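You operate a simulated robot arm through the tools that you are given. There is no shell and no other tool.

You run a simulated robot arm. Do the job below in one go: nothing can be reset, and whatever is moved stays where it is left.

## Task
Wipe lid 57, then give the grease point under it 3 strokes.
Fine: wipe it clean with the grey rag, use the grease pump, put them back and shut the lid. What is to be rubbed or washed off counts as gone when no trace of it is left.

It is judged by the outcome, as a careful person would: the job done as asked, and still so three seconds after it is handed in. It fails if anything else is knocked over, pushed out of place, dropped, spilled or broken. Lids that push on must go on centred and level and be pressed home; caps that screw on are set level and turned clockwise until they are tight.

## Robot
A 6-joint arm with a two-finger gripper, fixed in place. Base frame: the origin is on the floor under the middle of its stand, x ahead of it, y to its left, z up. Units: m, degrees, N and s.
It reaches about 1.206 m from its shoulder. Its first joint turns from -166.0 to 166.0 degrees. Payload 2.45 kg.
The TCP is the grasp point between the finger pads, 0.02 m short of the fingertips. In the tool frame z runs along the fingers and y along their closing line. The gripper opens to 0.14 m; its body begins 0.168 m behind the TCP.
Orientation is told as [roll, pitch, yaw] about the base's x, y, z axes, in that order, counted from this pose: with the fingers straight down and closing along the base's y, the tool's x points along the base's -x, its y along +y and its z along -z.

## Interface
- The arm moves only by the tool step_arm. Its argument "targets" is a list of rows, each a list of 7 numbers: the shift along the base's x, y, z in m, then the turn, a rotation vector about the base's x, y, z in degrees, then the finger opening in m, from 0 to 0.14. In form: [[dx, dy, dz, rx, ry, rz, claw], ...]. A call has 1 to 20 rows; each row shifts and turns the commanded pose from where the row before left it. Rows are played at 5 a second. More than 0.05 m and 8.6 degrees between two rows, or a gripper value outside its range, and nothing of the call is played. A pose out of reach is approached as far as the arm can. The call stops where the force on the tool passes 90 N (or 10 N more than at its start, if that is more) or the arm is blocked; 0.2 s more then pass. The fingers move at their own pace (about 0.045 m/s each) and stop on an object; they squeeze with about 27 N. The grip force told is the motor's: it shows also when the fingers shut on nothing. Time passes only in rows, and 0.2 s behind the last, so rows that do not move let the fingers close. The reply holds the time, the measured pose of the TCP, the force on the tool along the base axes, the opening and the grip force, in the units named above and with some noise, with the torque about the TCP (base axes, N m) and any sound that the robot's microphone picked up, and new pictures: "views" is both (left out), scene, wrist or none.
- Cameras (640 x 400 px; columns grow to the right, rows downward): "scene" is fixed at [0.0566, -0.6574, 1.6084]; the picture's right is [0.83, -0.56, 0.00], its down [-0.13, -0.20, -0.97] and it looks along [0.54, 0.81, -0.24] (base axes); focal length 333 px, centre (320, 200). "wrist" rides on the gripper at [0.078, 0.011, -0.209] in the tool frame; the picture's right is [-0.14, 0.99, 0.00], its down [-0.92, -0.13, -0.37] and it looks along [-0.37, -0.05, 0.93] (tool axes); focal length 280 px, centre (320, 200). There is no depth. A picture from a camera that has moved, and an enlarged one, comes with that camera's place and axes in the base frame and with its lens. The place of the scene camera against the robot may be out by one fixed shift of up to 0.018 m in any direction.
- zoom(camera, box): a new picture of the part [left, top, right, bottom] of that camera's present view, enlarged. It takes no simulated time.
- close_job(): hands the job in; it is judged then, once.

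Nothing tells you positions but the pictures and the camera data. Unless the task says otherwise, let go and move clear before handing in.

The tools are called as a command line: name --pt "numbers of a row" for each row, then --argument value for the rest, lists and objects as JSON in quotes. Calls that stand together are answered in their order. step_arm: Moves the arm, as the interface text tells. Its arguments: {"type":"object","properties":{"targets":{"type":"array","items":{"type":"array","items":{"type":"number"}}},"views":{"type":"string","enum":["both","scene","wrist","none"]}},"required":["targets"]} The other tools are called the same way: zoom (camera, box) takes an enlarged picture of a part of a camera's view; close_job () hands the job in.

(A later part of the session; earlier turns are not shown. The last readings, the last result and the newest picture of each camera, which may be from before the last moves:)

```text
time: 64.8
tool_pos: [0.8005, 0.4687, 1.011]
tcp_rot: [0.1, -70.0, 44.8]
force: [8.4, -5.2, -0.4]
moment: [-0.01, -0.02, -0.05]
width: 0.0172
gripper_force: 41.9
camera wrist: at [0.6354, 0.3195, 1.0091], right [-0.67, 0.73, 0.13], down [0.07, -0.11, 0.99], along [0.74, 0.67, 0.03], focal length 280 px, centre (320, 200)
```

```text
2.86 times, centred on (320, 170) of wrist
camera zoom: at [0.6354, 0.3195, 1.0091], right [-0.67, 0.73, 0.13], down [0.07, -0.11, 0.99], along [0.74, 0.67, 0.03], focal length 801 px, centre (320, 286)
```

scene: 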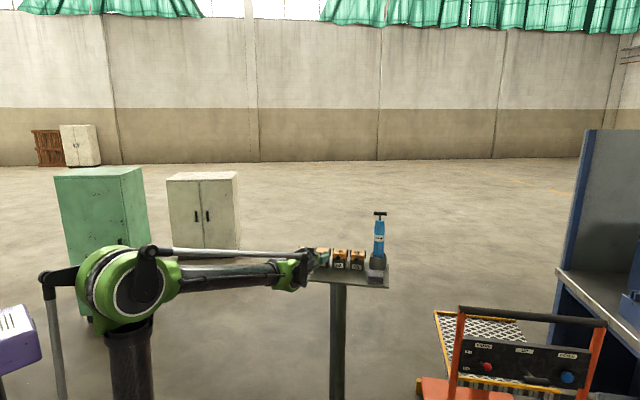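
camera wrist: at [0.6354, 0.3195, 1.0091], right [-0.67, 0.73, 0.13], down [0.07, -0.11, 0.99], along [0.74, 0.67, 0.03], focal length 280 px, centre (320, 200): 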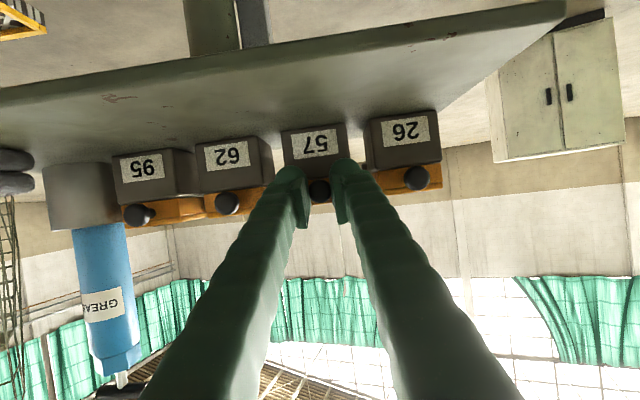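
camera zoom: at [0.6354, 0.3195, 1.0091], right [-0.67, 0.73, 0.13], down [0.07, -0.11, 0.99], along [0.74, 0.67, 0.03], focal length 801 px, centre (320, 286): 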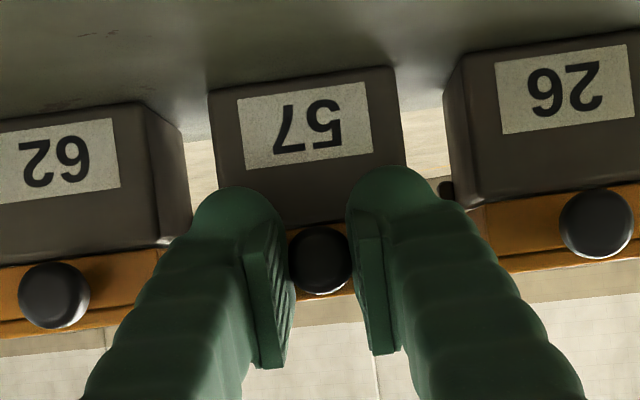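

The knob is gripped. I'll now swing the lid up along its hinge arc, starting with the first ~22° to check the forces.

step_arm --pt "0.0005 -0.0005 0.011 -2.386 2.386 0 0.01" --pt "0.0009 0.0009 0.0109 -2.386 2.386 0 0.01" --pt "0.0019 0.0019 0.0106 -2.386 2.386 0 0.01" --pt "0 0 0 0 0 0 0.01"

zoom --camera "scene" --box '[290, 225, 370, 285]'

```text
time: 65.8
tool_pos: [0.8063, 0.4738, 1.041]
tcp_rot: [0.1, -59.8, 44.8]
force: [21.2, -5.4, -17.5]
moment: [-0.9, 0.7, -0.04]
width: 0.0164
gripper_force: 42.1
camera wrist: at [0.6421, 0.326, 1.079], right [-0.65, 0.75, 0.12], down [0.19, 0.01, 0.98], along [0.73, 0.66, -0.15], focal length 280 px, centre (320, 200)
```

scene: 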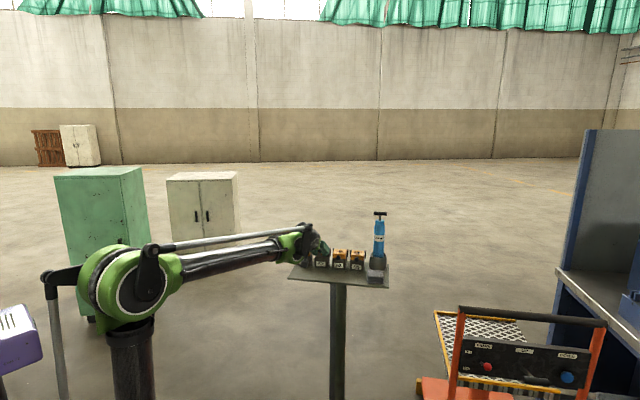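
wrist: 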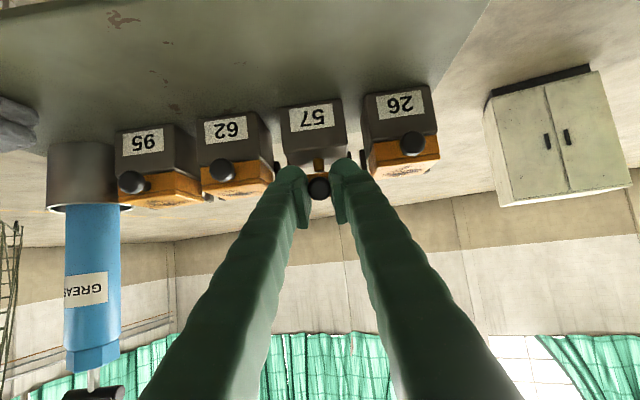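

```text
6.67 times, centred on (330, 255) of scene
camera zoom: at [0.0566, -0.6574, 1.6084], right [0.83, -0.56, 0.0], down [-0.13, -0.2, -0.97], along [0.54, 0.81, -0.24], focal length 2220 px, centre (253, -167)
```

zoom: 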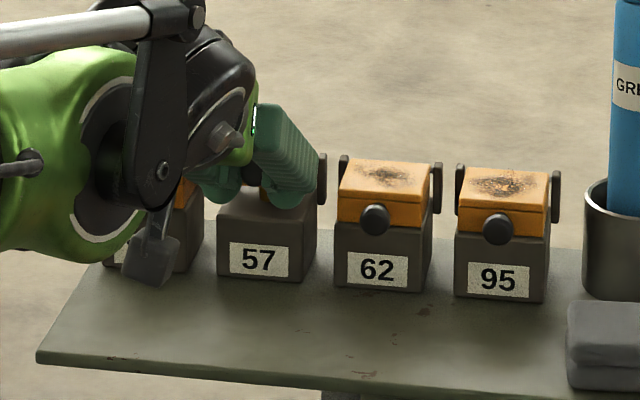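

The lid is rising, with some twist and sideways load at the grip. I'll let the tool rotate along with the lid to relieve the twist, and see how the load changes.

step_arm --pt "0.0013 -0.0004 0.0007 -2.83 2.83 0 0.01" --pt "0 0 0 0 0 0 0.01" --views "none"

```text
time: 66.4
tool_pos: [0.8048, 0.4739, 1.0437]
tcp_rot: [0.0, -56.0, 44.8]
force: [24.1, 7.5, 6.2]
moment: [0.81, -0.91, -0.04]
width: 0.0161
gripper_force: 42.2
```

The twist only reflects friction around the ball, which slips safely. Continuing along the arc with a small inward correction.

step_arm --pt "0.0041 0.0031 0.0095 0 0 0 0.01" --pt "0.0037 0.0037 0.0097 -2.4 2.4 0 0.01" --pt "0 0 0 0 0 0 0.01" --views "none"

```text
time: 67.2
tool_pos: [0.8136, 0.4799, 1.0613]
tcp_rot: [0.0, -52.4, 44.9]
force: [2.2, 5.5, -20.7]
moment: [-0.79, 0.9, -0.02]
width: 0.0161
gripper_force: 41.9
```

Loads are fine. Continuing the swing.

step_arm --pt "0.0046 0.0046 0.0089 -2.4 2.4 0 0.01" --pt "0.0053 0.0053 0.008 -2.4 2.4 0 0.01" --pt "0 0 0 0 0 0 0.01" --views "scene"

zoom --camera "scene" --box '[290, 225, 370, 285]'

```text
time: 68.0
tool_pos: [0.8225, 0.4911, 1.0796]
tcp_rot: [0.0, -45.6, 44.9]
force: [2.5, 5.7, -14.1]
moment: [-0.27, 0.3, 0.04]
width: 0.016
gripper_force: 41.8
```

scene: 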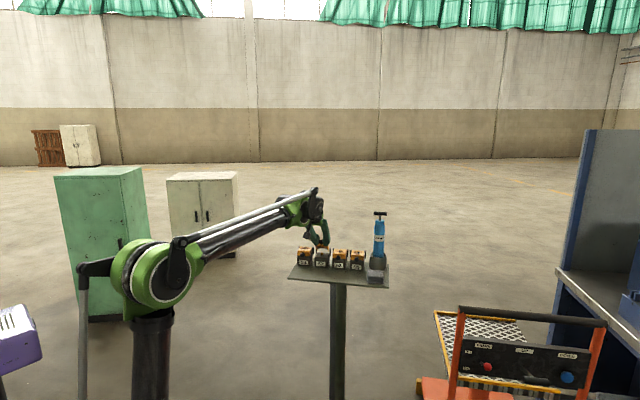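

```text
6.67 times, centred on (330, 255) of scene
camera zoom: at [0.0566, -0.6574, 1.6084], right [0.83, -0.56, 0.0], down [-0.13, -0.2, -0.97], along [0.54, 0.81, -0.24], focal length 2220 px, centre (253, -167)
```

zoom: 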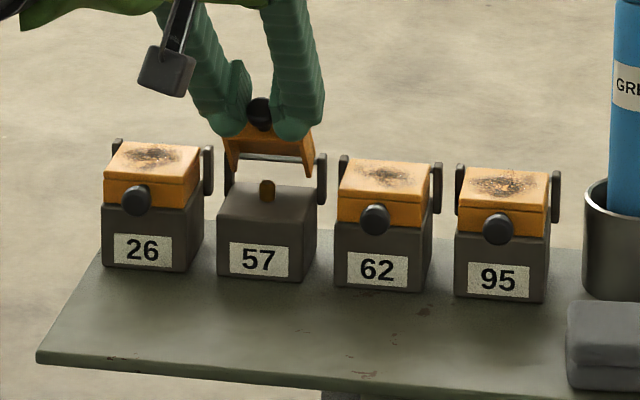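

The lid is half open and the brass grease nipple is visible on top of box 57. Continuing to raise the lid.

step_arm --pt "0.0061 0.0061 0.0071 -2.4 2.4 0 0.01" --pt "0.0066 0.0066 0.0059 -2.4 2.4 0 0.01" --pt "0 0 0 0 0 0 0.01" --views "none"

step_arm --pt "0.007 0.007 0.0046 -2.4 2.4 0 0.01" --pt "0.0074 0.0074 0.0034 -2.4 2.4 0 0.01" --pt "0 0 0 0 0 0 0.01" --views "scene"

zoom --camera "scene" --box '[290, 225, 370, 285]'

```text
time: 68.8
tool_pos: [0.8354, 0.5038, 1.0909]
tcp_rot: [0.0, -38.8, 44.9]
force: [-14.2, 12.4, -16.9]
moment: [-0.46, 0.7, 0.03]
width: 0.0156
gripper_force: 41.7
```

```text
time: 69.6
tool_pos: [0.849, 0.5186, 1.1013]
tcp_rot: [0.0, -32.1, 44.9]
force: [-16.6, 18.8, -19.0]
moment: [0.02, 0.34, -0.17]
width: 0.0157
gripper_force: 41.9
```

scene: 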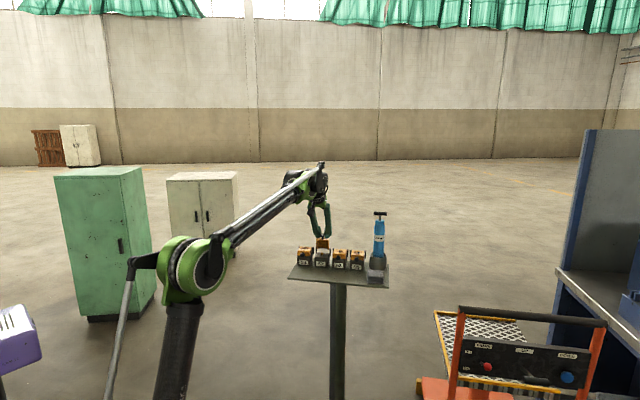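

```text
6.67 times, centred on (330, 255) of scene
camera zoom: at [0.0566, -0.6574, 1.6084], right [0.83, -0.56, 0.0], down [-0.13, -0.2, -0.97], along [0.54, 0.81, -0.24], focal length 2220 px, centre (253, -167)
```

zoom: 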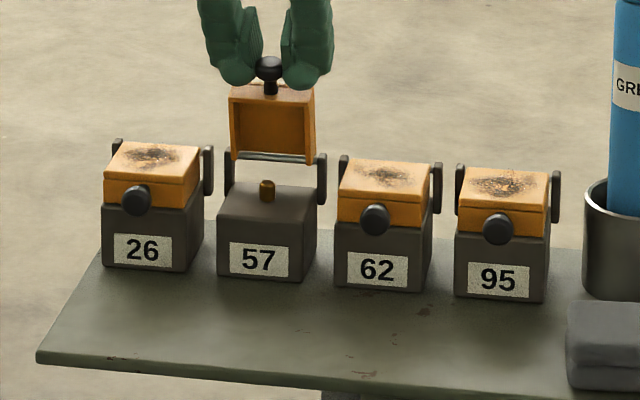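

Nearly vertical now. A small sideways correction, then on past vertical.

step_arm --pt "0.0066 0.0086 0.0005 -2.4 2.4 0 0.01" --pt "0.0077 0.0077 0.0003 -2.4 2.4 0 0.01" --pt "0 0 0 0 0 0 0.01" --views "scene"

zoom --camera "scene" --box '[290, 225, 370, 285]'

```text
time: 70.4
tool_pos: [0.8635, 0.5323, 1.103]
tcp_rot: [-0.1, -25.3, 44.9]
force: [-15.1, 5.3, 2.3]
moment: [-0.36, 0.49, -0.14]
width: 0.0152
gripper_force: 41.3
```

scene: 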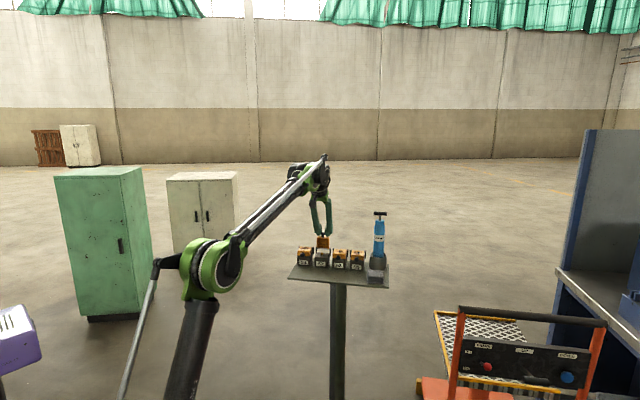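

```text
6.67 times, centred on (330, 255) of scene
camera zoom: at [0.0566, -0.6574, 1.6084], right [0.83, -0.56, 0.0], down [-0.13, -0.2, -0.97], along [0.54, 0.81, -0.24], focal length 2220 px, centre (253, -167)
```

zoom: 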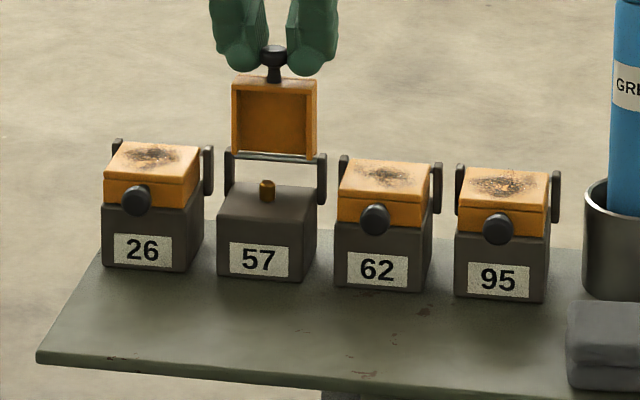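

step_arm --pt "0.0071 0.0085 -0.0008 -2.0 2.0 0 0.01" --pt "0.0072 0.0078 -0.0022 -2.0 2.0 0 0.01" --pt "0 0 0 0 0 0 0.01" --views "scene"

zoom --camera "scene" --box '[290, 225, 370, 285]'

```text
time: 71.2
tool_pos: [0.88, 0.5471, 1.1003]
tcp_rot: [-0.1, -19.7, 44.9]
force: [3.1, -4.7, 20.7]
moment: [-0.47, 0.44, 0.03]
width: 0.0149
gripper_force: 40.9
```

scene: 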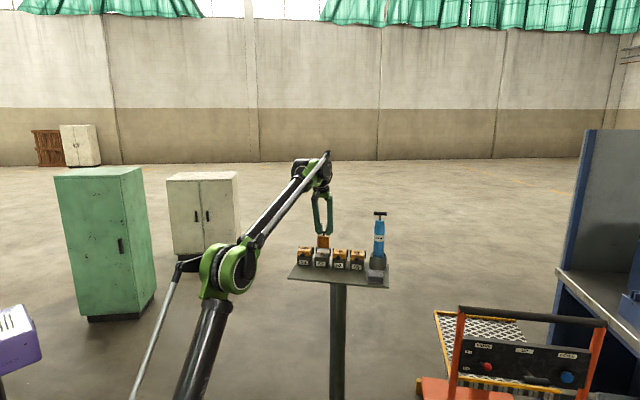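

```text
6.67 times, centred on (330, 255) of scene
camera zoom: at [0.0566, -0.6574, 1.6084], right [0.83, -0.56, 0.0], down [-0.13, -0.2, -0.97], along [0.54, 0.81, -0.24], focal length 2220 px, centre (253, -167)
```

zoom: 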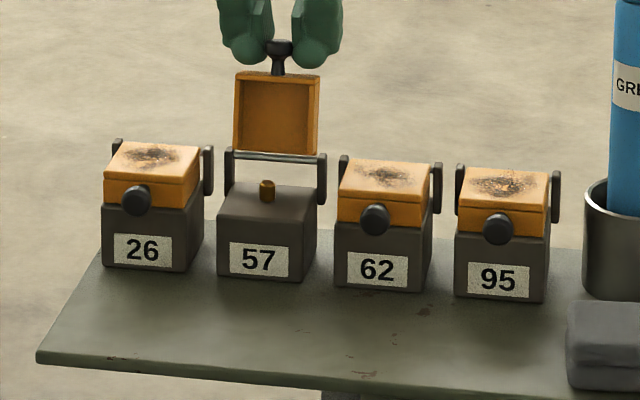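

Past vertical with no stop felt yet. One more small step, holding the tilt, to see where the lid rests.

step_arm --pt "0.0066 0.0068 -0.0022 0.8 -0.8 0 0.01" --pt "0 0 0 0 0 0 0.01" --views "scene"

zoom --camera "scene" --box '[300, 225, 350, 275]'

```text
time: 71.8
tool_pos: [0.8867, 0.5546, 1.0959]
tcp_rot: [0.1, -20.8, 44.8]
force: [-2.8, -14.9, 6.2]
moment: [-0.91, 0.84, 0.09]
width: 0.0144
gripper_force: 40.8
```

scene: 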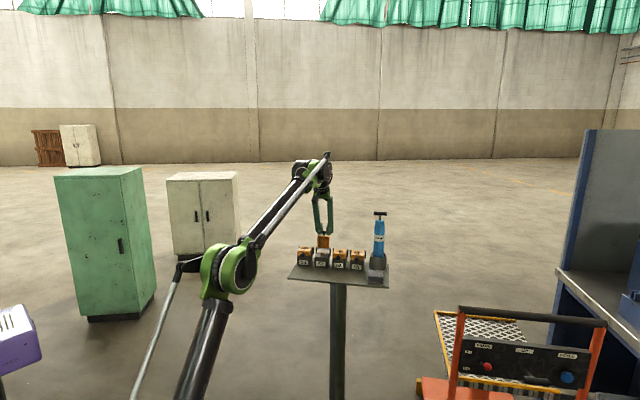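

```text
8.00 times, centred on (325, 250) of scene
camera zoom: at [0.0566, -0.6574, 1.6084], right [0.83, -0.56, 0.0], down [-0.13, -0.2, -0.97], along [0.54, 0.81, -0.24], focal length 2664 px, centre (280, -200)
```

zoom: 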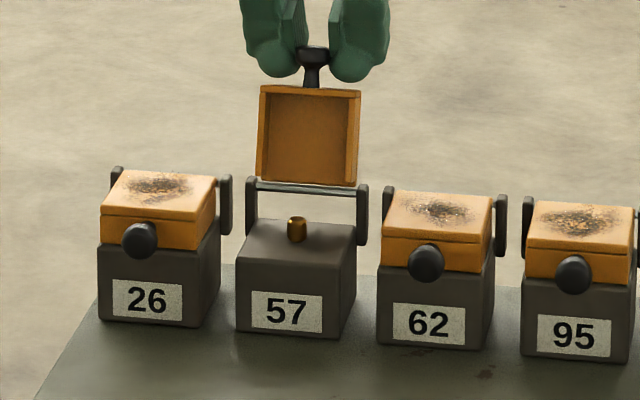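

The lid leans well past vertical. Releasing the knob and retreating along the tool axis.

step_arm --pt "0 0 0 0 0 0 0.03" --pt "0 0 0 0 0 0 0.05" --pt "0 0 0 0 0 0 0.05" --pt "-0.005 -0.005 0.019 0 0 0 0.05" --pt "-0.007 -0.007 0.025 0 0 0 0.05" --pt "-0.02 -0.02 0.02 0 0 0 0.05" --pt "-0.02 -0.02 0.0 0 0 0 0.05" --pt "0 0 0 0 0 0 0.05"

zoom --camera "scene" --box '[300, 225, 350, 275]'

zoom --camera "wrist" --box '[220, 40, 420, 200]'

```text
time: 73.6
tool_pos: [0.8325, 0.5044, 1.1598]
tcp_rot: [0.0, -20.8, 44.9]
force: [0.1, 0.0, -0.2]
moment: [0.03, -0.04, 0.01]
width: 0.0502
gripper_force: 0.1
camera wrist: at [0.7209, 0.4082, 1.3272], right [-0.61, 0.79, 0.05], down [0.61, 0.43, 0.67], along [0.51, 0.44, -0.74], focal length 280 px, centre (320, 200)
```

scene: 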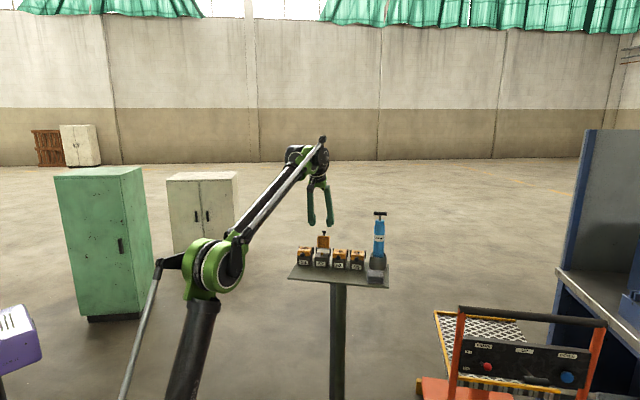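
wrist: 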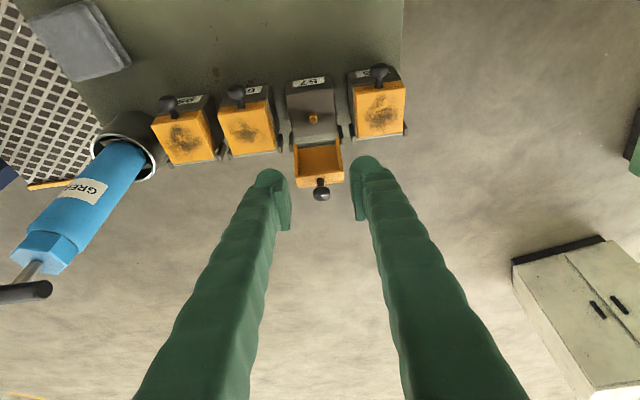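

```text
8.00 times, centred on (325, 250) of scene
camera zoom: at [0.0566, -0.6574, 1.6084], right [0.83, -0.56, 0.0], down [-0.13, -0.2, -0.97], along [0.54, 0.81, -0.24], focal length 2664 px, centre (280, -200)
```

zoom: 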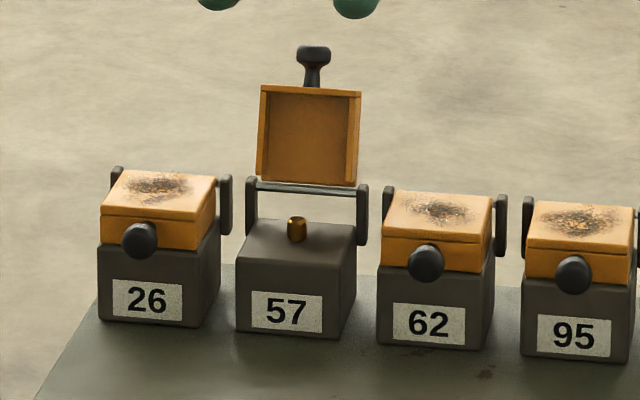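

```text
2.50 times, centred on (320, 120) of wrist
camera zoom: at [0.7209, 0.4082, 1.3272], right [-0.61, 0.79, 0.05], down [0.61, 0.43, 0.67], along [0.51, 0.44, -0.74], focal length 701 px, centre (320, 400)
```

zoom: 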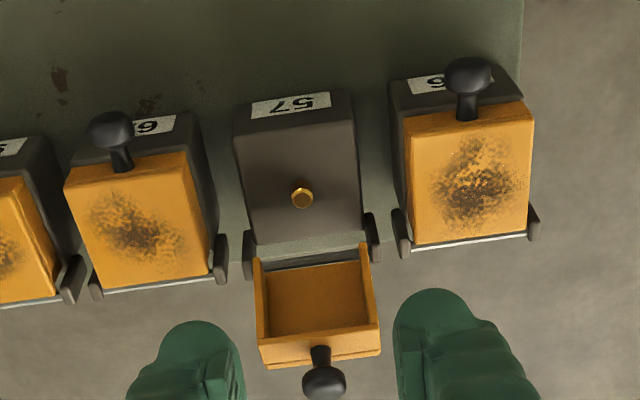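

The lid stays open by itself and the nipple is at about [0.840, 0.509, 1.013]. Next is the pump: I'll tilt the tool nearly horizontal and swing round to face the T-handle along its bar.

step_arm --pt "-0.004 -0.004 0.004 5.47 -5.47 0 0.05" --pt "-0.004 -0.004 0.004 5.47 -5.47 0 0.05" --pt "-0.004 -0.004 0.004 5.47 -5.47 0 0.05" --pt "-0.004 -0.004 0.004 5.47 -5.47 0 0.05" --pt "-0.004 -0.004 0.004 5.47 -5.47 0 0.05" --pt "-0.004 -0.004 0.004 5.47 -5.47 0 0.05" --pt "-0.004 -0.004 0.004 5.47 -5.47 0 0.05" --pt "0.0134 -0.0056 0.0037 0 0 -7.9 0.05" --pt "0.0134 -0.0056 0.0037 0 0 -7.9 0.05" --pt "0.0134 -0.0056 0.0037 0 0 -7.9 0.05" --pt "0.0134 -0.0056 0.0037 0 0 -7.9 0.05" --pt "0.0134 -0.0056 0.0037 0 0 -7.9 0.05" --pt "0.0134 -0.0056 0.0037 0 0 -7.9 0.05" --pt "0 0 0 0 0 0 0.05"

```text
time: 76.6
tool_pos: [0.8857, 0.4426, 1.2107]
tcp_rot: [0.2, -75.1, -2.8]
force: [0.0, 0.3, 0.4]
moment: [0.0, 0.02, 0.02]
width: 0.0503
gripper_force: 0.1
camera wrist: at [0.6642, 0.4632, 1.1895], right [0.08, 0.99, 0.13], down [-0.12, -0.12, 0.98], along [0.99, -0.09, 0.11], focal length 280 px, centre (320, 200)
```

scene: 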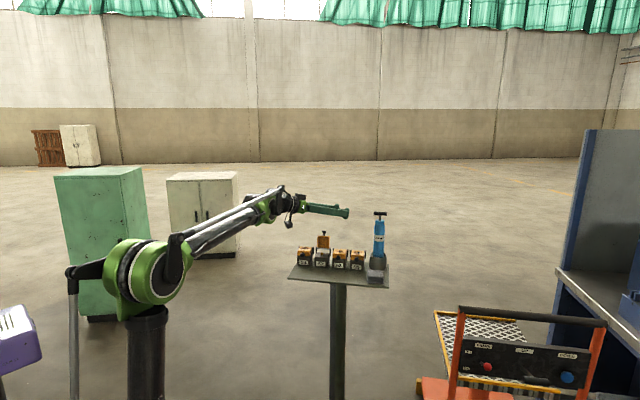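
wrist: 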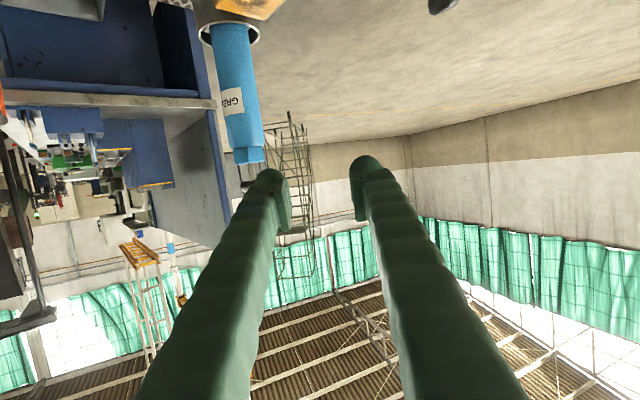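

Swinging on to face the T-handle.

step_arm --pt "0.0133 -0.0056 0.0037 0 0 -7.9 0.05" --pt "0.0133 -0.0056 0.0037 0 0 -7.9 0.05" --pt "0.0133 -0.0056 0.0037 0 0 -7.9 0.05" --pt "0.0133 -0.0056 0.0037 0 0 -7.9 0.05" --pt "0.0133 -0.0056 0.0037 0 0 -7.9 0.05" --pt "0 0 0 0 0 0 0.05"

zoom --camera "wrist" --box '[240, 100, 400, 240]'

zoom --camera "scene" --box '[310, 190, 410, 280]'

```text
time: 78.0
tool_pos: [0.952, 0.4156, 1.2308]
tcp_rot: [0.1, -75.1, -42.2]
force: [-0.6, -0.2, 0.9]
moment: [0.0, 0.0, -0.02]
width: 0.0501
gripper_force: 0.1
camera wrist: at [0.794, 0.5722, 1.2081], right [0.69, 0.71, 0.13], down [-0.17, -0.02, 0.98], along [0.7, -0.7, 0.11], focal length 280 px, centre (320, 200)
```

scene: 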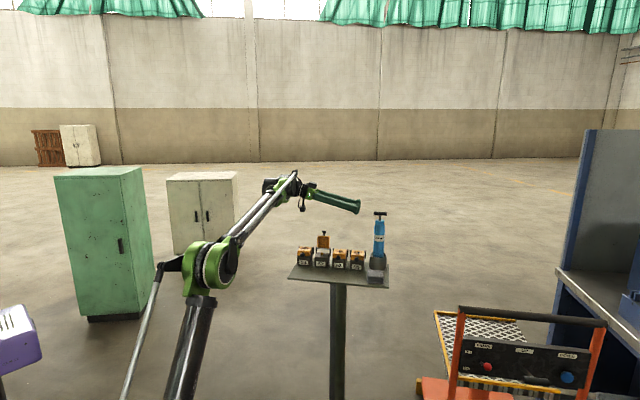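
wrist: 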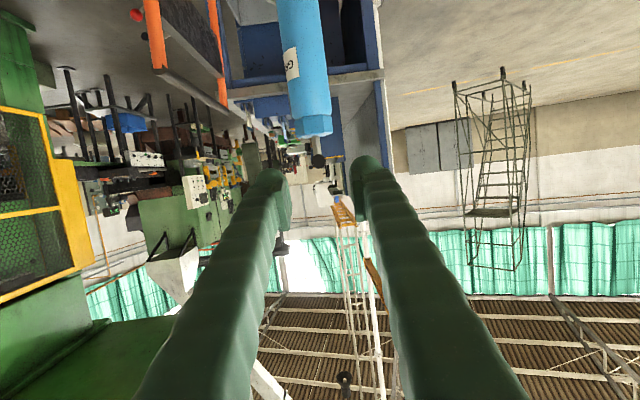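

```text
2.86 times, centred on (320, 170) of wrist
camera zoom: at [0.794, 0.5722, 1.2081], right [0.69, 0.71, 0.13], down [-0.17, -0.02, 0.98], along [0.7, -0.7, 0.11], focal length 801 px, centre (320, 286)
```

zoom: 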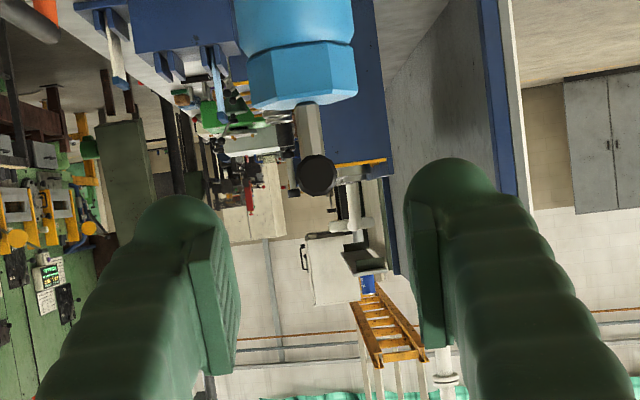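

```text
4.44 times, centred on (360, 235) of scene
camera zoom: at [0.0566, -0.6574, 1.6084], right [0.83, -0.56, 0.0], down [-0.13, -0.2, -0.97], along [0.54, 0.81, -0.24], focal length 1480 px, centre (142, 44)
```

zoom: 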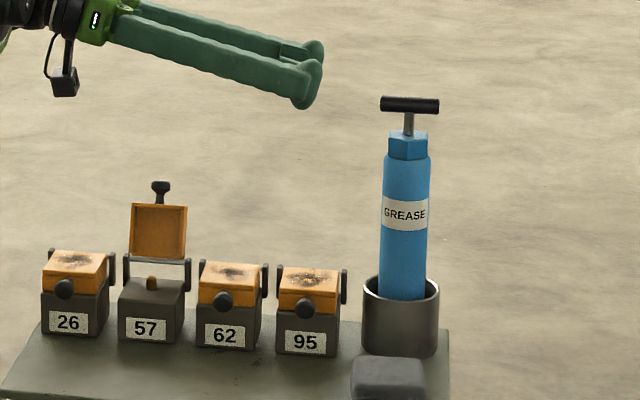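

The bar is seen end-on at about z 1.2015, centre [1.030, 0.342]. I'll align precisely (slightly flatter tilt) and move up close.

step_arm --pt "0 0 0 -3.47 -3.53 -1.2 0.05" --pt "0 0 0 -3.47 -3.53 -1.1 0.05" --pt "0.0143 -0.0125 -0.0086 0 0 0 0.05" --pt "0.0143 -0.0125 -0.0086 0 0 0 0.05" --pt "0 0 0 0 0 0 0.05"

zoom --camera "wrist" --box '[240, 100, 400, 240]'

zoom --camera "scene" --box '[340, 190, 400, 240]'

```text
time: 79.2
tool_pos: [0.9799, 0.3894, 1.2119]
tcp_rot: [-2.2, -84.9, -42.0]
force: [-1.3, 0.3, -0.2]
moment: [-0.01, 0.01, 0.04]
width: 0.0502
gripper_force: 0.0
camera wrist: at [0.8335, 0.5474, 1.1523], right [0.7, 0.7, 0.13], down [-0.29, 0.11, 0.95], along [0.65, -0.7, 0.28], focal length 280 px, centre (320, 200)
```

scene: 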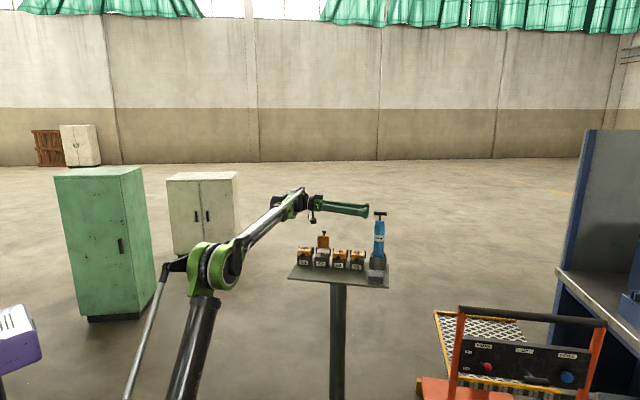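
wrist: 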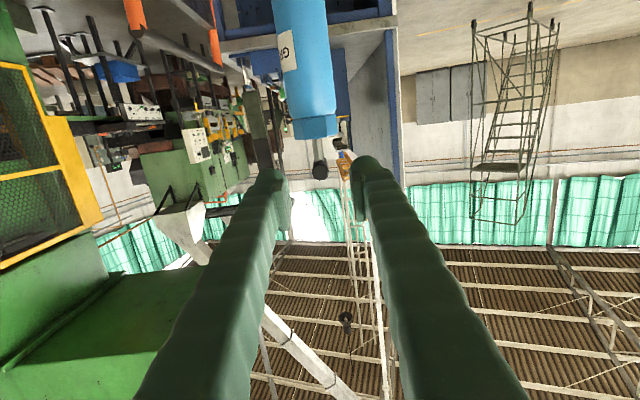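

```text
2.86 times, centred on (320, 170) of wrist
camera zoom: at [0.8335, 0.5474, 1.1523], right [0.7, 0.7, 0.13], down [-0.29, 0.11, 0.95], along [0.65, -0.7, 0.28], focal length 801 px, centre (320, 286)
```

zoom: 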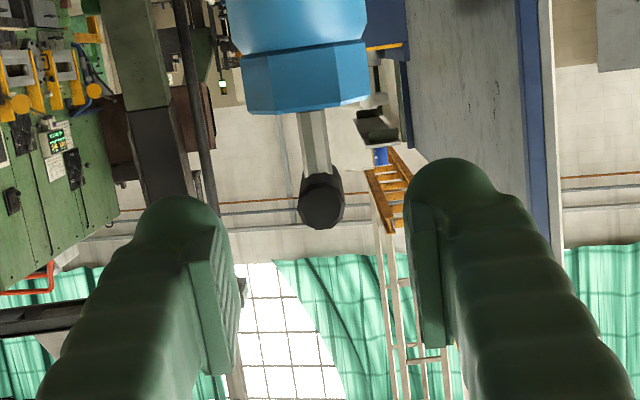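

```text
8.00 times, centred on (370, 215) of scene
camera zoom: at [0.0566, -0.6574, 1.6084], right [0.83, -0.56, 0.0], down [-0.13, -0.2, -0.97], along [0.54, 0.81, -0.24], focal length 2664 px, centre (-80, 80)
```

zoom: 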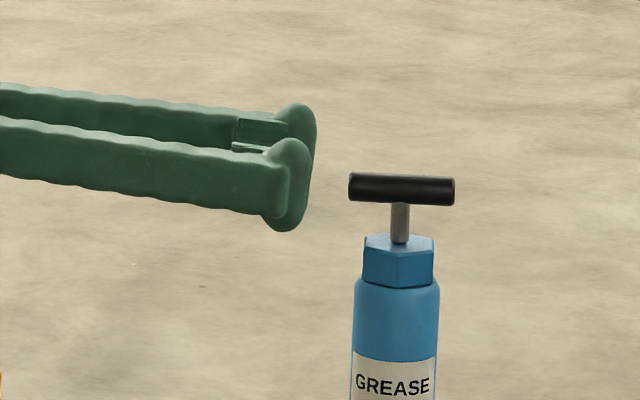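

The handle is centred between the fingers, and the finger shape suggests holding the bar near the lower part of the pads to keep stroke clearance above the hex nut. Moving in around the bar.

step_arm --pt "0.013 -0.0122 0 0 0 0 0.05" --pt "0.013 -0.0122 0 0 0 0 0.05" --pt "0.013 -0.0122 0 0 0 0 0.05" --pt "0.0131 -0.0123 -0.0006 0 0 0 0.05" --pt "0 0 0 0 0 0 0.05"

zoom --camera "wrist" --box '[240, 80, 400, 240]'

zoom --camera "scene" --box '[340, 190, 400, 240]'

```text
time: 80.4
tool_pos: [1.0339, 0.3386, 1.2105]
tcp_rot: [-2.3, -84.7, -41.9]
force: [0.2, -0.5, 0.3]
moment: [0.0, -0.03, 0.01]
width: 0.05
gripper_force: 0.0
camera wrist: at [0.8865, 0.4979, 1.1519], right [0.7, 0.7, 0.13], down [-0.29, 0.11, 0.95], along [0.65, -0.7, 0.28], focal length 280 px, centre (320, 200)
```

scene: 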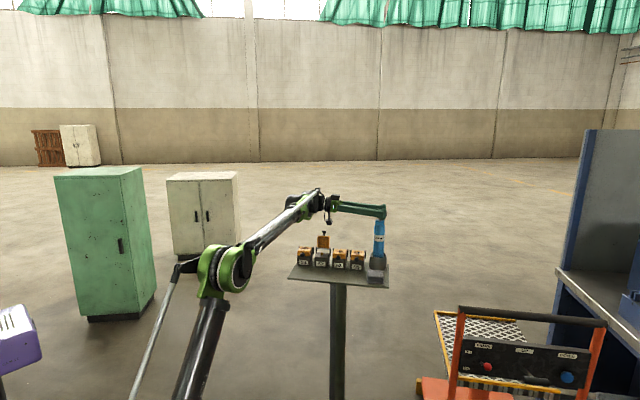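
wrist: 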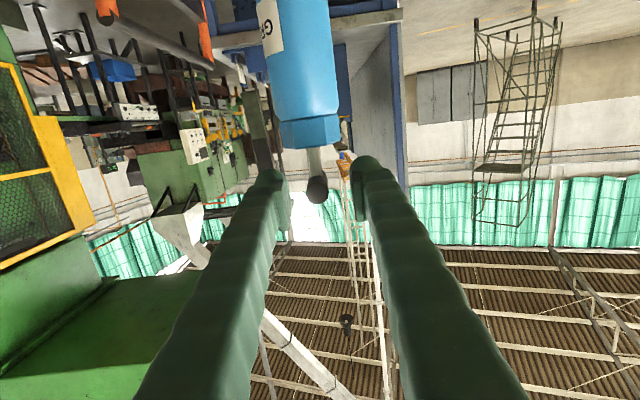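

```text
2.50 times, centred on (320, 160) of wrist
camera zoom: at [0.8865, 0.4979, 1.1519], right [0.7, 0.7, 0.13], down [-0.29, 0.11, 0.95], along [0.65, -0.7, 0.28], focal length 701 px, centre (320, 300)
```

zoom: 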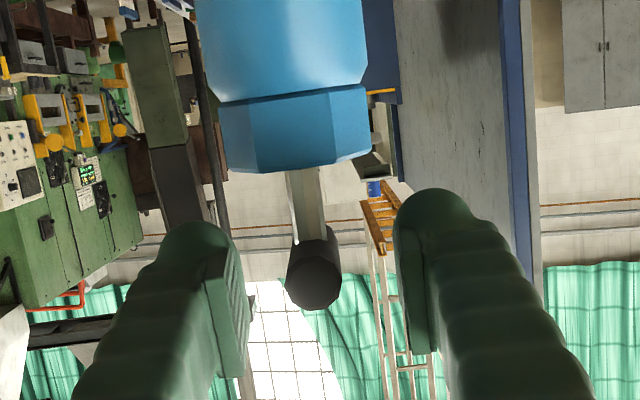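

```text
8.00 times, centred on (370, 215) of scene
camera zoom: at [0.0566, -0.6574, 1.6084], right [0.83, -0.56, 0.0], down [-0.13, -0.2, -0.97], along [0.54, 0.81, -0.24], focal length 2664 px, centre (-80, 80)
```

zoom: 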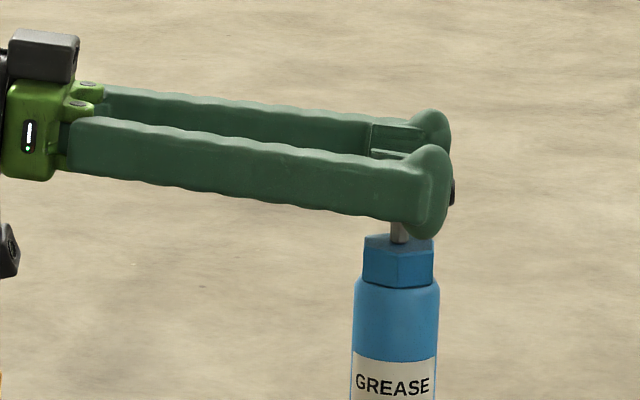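

The bar sits between the pads, slightly low. I'll lower 3 mm for a secure hold and close.

step_arm --pt "-0.001 0.001 -0.003 0 0 0 0.05" --pt "0 0 0 0 0 0 0.03" --pt "0 0 0 0 0 0 0.01" --pt "0 0 0 0 0 0 0.005" --pt "0 0 0 0 0 0 0.005" --pt "0 0 0 0 0 0 0.005"

zoom --camera "wrist" --box '[240, 80, 400, 240]'

zoom --camera "scene" --box '[340, 190, 400, 280]'

```text
time: 81.8
tool_pos: [1.0309, 0.3406, 1.2075]
tcp_rot: [-2.3, -84.8, -42.0]
force: [0.7, -0.2, -0.6]
moment: [-0.03, -0.01, -0.02]
width: 0.0147
gripper_force: 26.9
camera wrist: at [0.8849, 0.499, 1.1484], right [0.7, 0.7, 0.13], down [-0.29, 0.11, 0.95], along [0.65, -0.7, 0.28], focal length 280 px, centre (320, 200)
```

scene: 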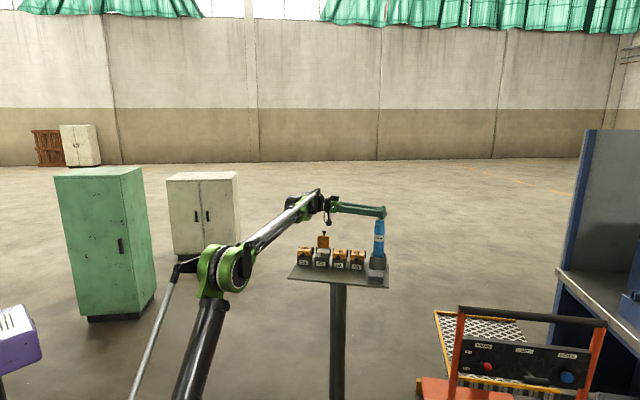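
wrist: 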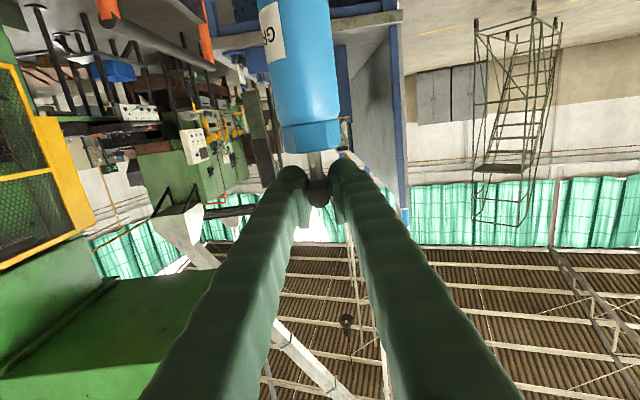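

```text
2.50 times, centred on (320, 160) of wrist
camera zoom: at [0.8849, 0.499, 1.1484], right [0.7, 0.7, 0.13], down [-0.29, 0.11, 0.95], along [0.65, -0.7, 0.28], focal length 701 px, centre (320, 300)
```

zoom: 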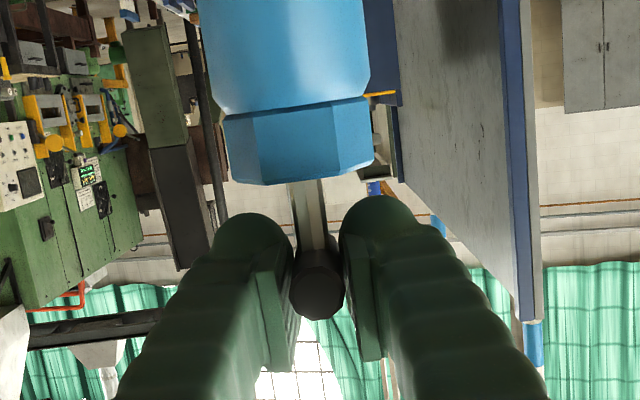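

```text
4.44 times, centred on (370, 235) of scene
camera zoom: at [0.0566, -0.6574, 1.6084], right [0.83, -0.56, 0.0], down [-0.13, -0.2, -0.97], along [0.54, 0.81, -0.24], focal length 1480 px, centre (98, 44)
```

zoom: 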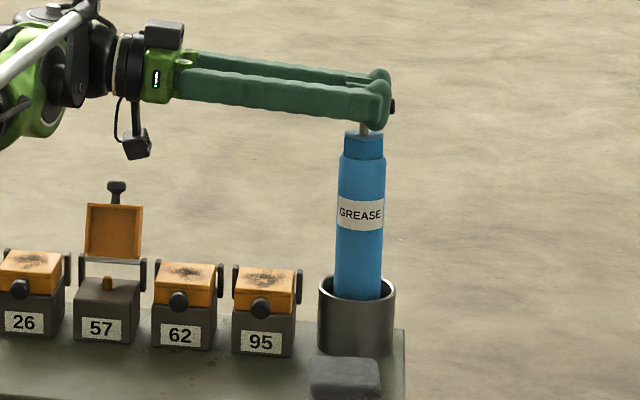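

The T-bar is gripped (0.0147 wide). Lifting the pump straight up out of its cup, slowly.

step_arm --pt "0 0 0.006 0 0 0 0.005" --pt "0 0 0.01 0 0 0 0.005" --pt "0 0 0 0 0 0 0.005" --views "scene"

zoom --camera "scene" --box '[340, 190, 400, 280]'

```text
time: 82.6
tool_pos: [1.031, 0.3421, 1.2248]
tcp_rot: [-2.4, -84.8, -41.8]
force: [0.6, -0.2, -3.3]
moment: [0.03, 0.0, 0.0]
width: 0.0144
gripper_force: 27.1
```

scene: 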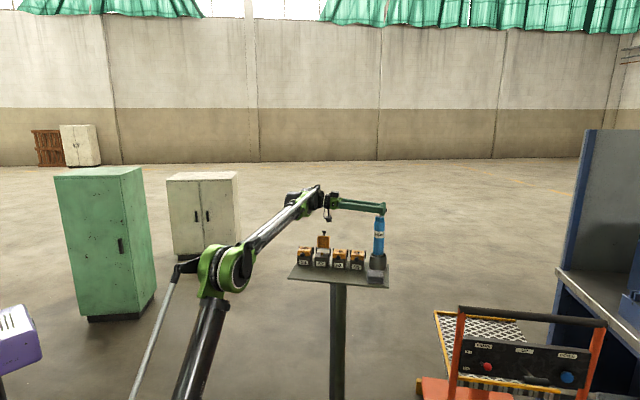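

```text
4.44 times, centred on (370, 235) of scene
camera zoom: at [0.0566, -0.6574, 1.6084], right [0.83, -0.56, 0.0], down [-0.13, -0.2, -0.97], along [0.54, 0.81, -0.24], focal length 1480 px, centre (98, 44)
```

zoom: 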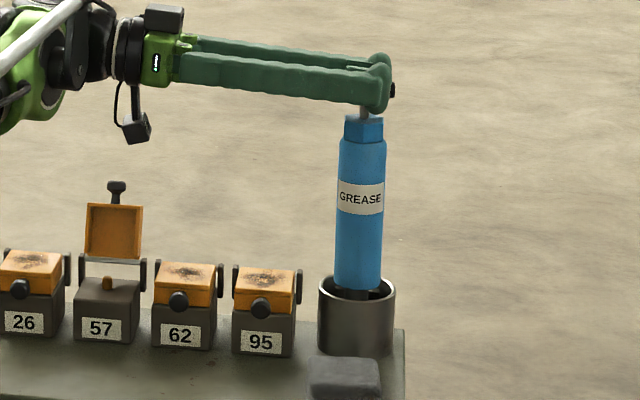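

It lifts cleanly (about 0.33 kg). Lifting further until the nozzle clears the cup.

step_arm --pt "0 0 0.015 0 0 0 0.005" --pt "0 0 0.015 0 0 0 0.005" --pt "0 0 0.012 0 0 0 0.005" --pt "0 0 0 0 0 0 0.005"

zoom --camera "scene" --box '[340, 190, 400, 280]'

```text
time: 83.6
tool_pos: [1.0332, 0.341, 1.2652]
tcp_rot: [-2.3, -84.7, -41.8]
force: [0.0, 0.1, -3.6]
moment: [-0.02, 0.02, 0.01]
width: 0.0148
gripper_force: 27.0
camera wrist: at [0.8852, 0.4994, 1.2066], right [0.7, 0.7, 0.13], down [-0.29, 0.11, 0.95], along [0.65, -0.7, 0.28], focal length 280 px, centre (320, 200)
```

scene: 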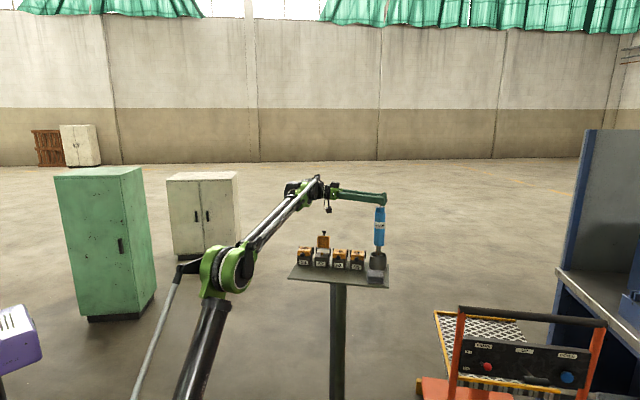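
wrist: 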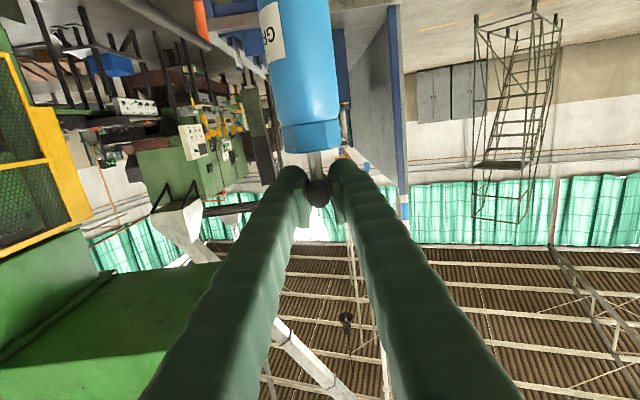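

```text
4.44 times, centred on (370, 235) of scene
camera zoom: at [0.0566, -0.6574, 1.6084], right [0.83, -0.56, 0.0], down [-0.13, -0.2, -0.97], along [0.54, 0.81, -0.24], focal length 1480 px, centre (98, 44)
```

zoom: 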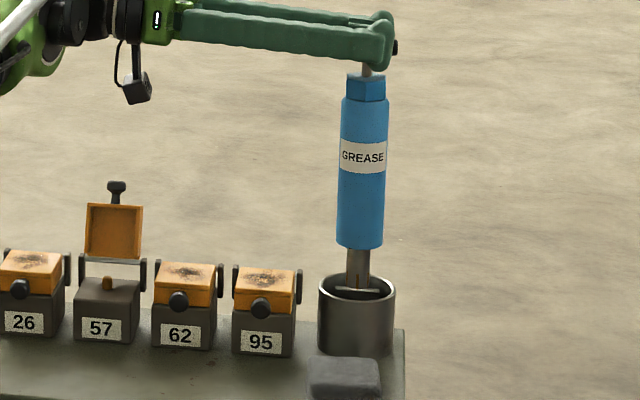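

zoom --camera "scene" --box '[360, 230, 396, 275]'

```text
8.89 times, centred on (378, 252) of scene
camera zoom: at [0.0566, -0.6574, 1.6084], right [0.83, -0.56, 0.0], down [-0.13, -0.2, -0.97], along [0.54, 0.81, -0.24], focal length 2961 px, centre (-196, -267)
```

zoom: 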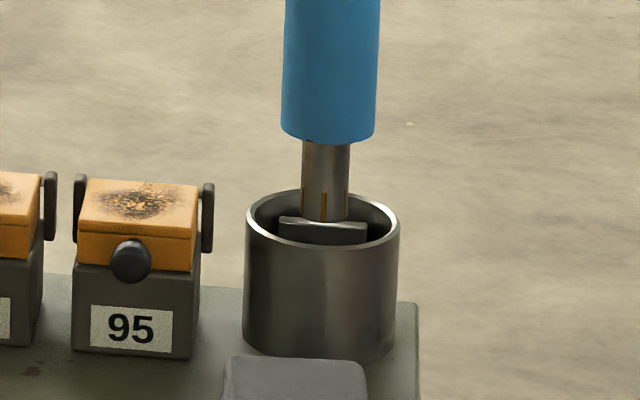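

The pump has a long nozzle that is still between guide fins in the cup. I'll turn the tool toward the robot for better reach (spinning the pump about its own axis) and lift more.

step_arm --pt "0 0 0.004 0 0 6 0.005" --pt "0 0 0.004 0 0 6 0.005" --pt "0 0 0.004 0 0 6 0.005" --pt "0 0 0.004 0 0 6 0.005" --pt "0 0 0.006 0 0 6 0.005" --pt "0 0 0.006 0 0 6 0.005" --pt "0 0 0 0 0 0 0.005" --views "scene"

zoom --camera "scene" --box '[345, 200, 405, 275]'

```text
time: 85.2
tool_pos: [1.0316, 0.3415, 1.2949]
tcp_rot: [-2.1, -84.7, -6.1]
force: [0.5, -0.6, -4.3]
moment: [-0.04, 0.01, -0.02]
width: 0.0147
gripper_force: 27.2
```

scene: 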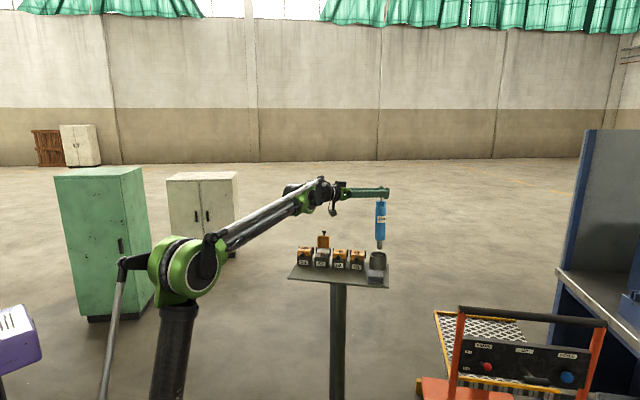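

```text
5.33 times, centred on (375, 238) of scene
camera zoom: at [0.0566, -0.6574, 1.6084], right [0.83, -0.56, 0.0], down [-0.13, -0.2, -0.97], along [0.54, 0.81, -0.24], focal length 1776 px, centre (27, 0)
```

zoom: 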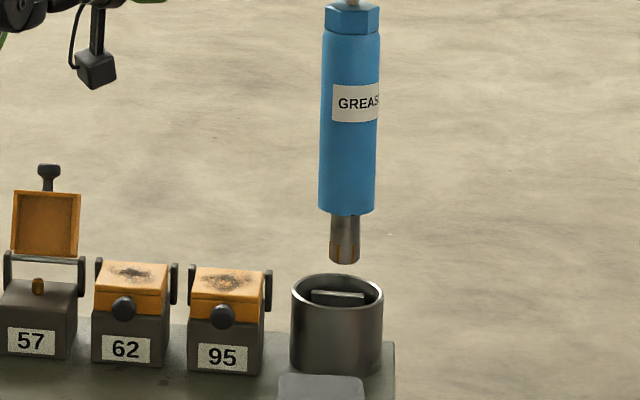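

The pump is out of the cup: the nozzle is about 0.042 long and its end is about 0.253 below the TCP. I'll raise it a little and carry it over to above the nipple of box 57.

step_arm --pt "0 0 0.01 0 0 0 0.005" --pt "0 0 0.01 0 0 0 0.005" --pt "-0.019 0.0168 0 0 0 2.8 0.005" --pt "-0.019 0.0168 0 0 0 2.8 0.005" --pt "-0.019 0.0168 0 0 0 2.8 0.005" --pt "-0.019 0.0168 0 0 0 2.8 0.005" --pt "-0.019 0.0168 0 0 0 2.8 0.005" --pt "-0.019 0.0168 0 0 0 2.8 0.005" --pt "-0.019 0.0168 0 0 0 2.8 0.005" --pt "-0.019 0.0168 0 0 0 2.8 0.005" --pt "-0.019 0.0168 0 0 0 2.8 0.005" --pt "-0.019 0.0168 0 0 0 2.8 0.005" --pt "0 0 0 0 0 0 0.005" --pt "0 0 0 0 0 0 0.005"

zoom --camera "scene" --box '[290, 180, 360, 280]'

zoom --camera "scene" --box '[305, 225, 345, 270]'

```text
time: 88.2
tool_pos: [0.841, 0.5087, 1.3142]
tcp_rot: [-2.2, -84.8, 22.0]
force: [-0.4, 0.8, -4.8]
moment: [0.01, 0.01, 0.0]
width: 0.0146
gripper_force: 27.1
camera wrist: at [0.6356, 0.4468, 1.2548], right [-0.32, 0.94, 0.13], down [-0.23, -0.21, 0.95], along [0.92, 0.28, 0.28], focal length 280 px, centre (320, 200)
```

scene: 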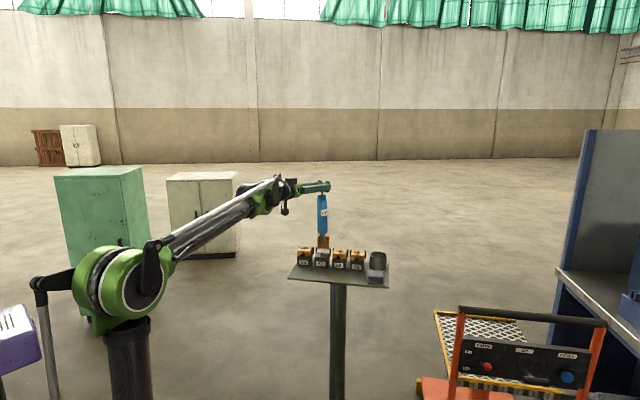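
wrist: 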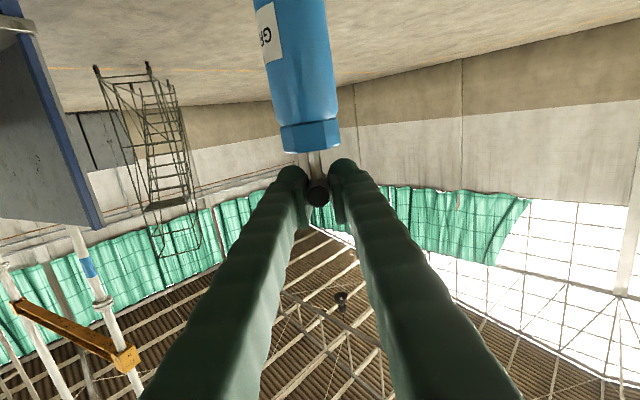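

```text
4.00 times, centred on (325, 230) of scene
camera zoom: at [0.0566, -0.6574, 1.6084], right [0.83, -0.56, 0.0], down [-0.13, -0.2, -0.97], along [0.54, 0.81, -0.24], focal length 1332 px, centre (300, 80)
```

zoom: 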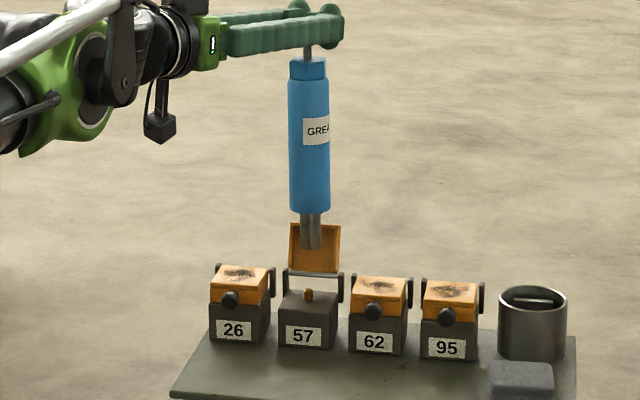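

```text
8.89 times, centred on (325, 248) of scene
camera zoom: at [0.0566, -0.6574, 1.6084], right [0.83, -0.56, 0.0], down [-0.13, -0.2, -0.97], along [0.54, 0.81, -0.24], focal length 2961 px, centre (276, -222)
```

zoom: 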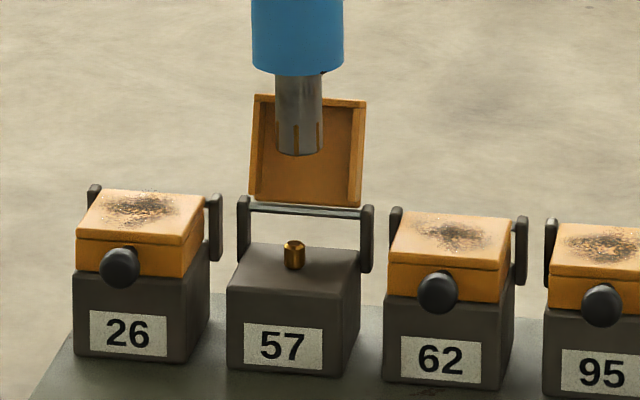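

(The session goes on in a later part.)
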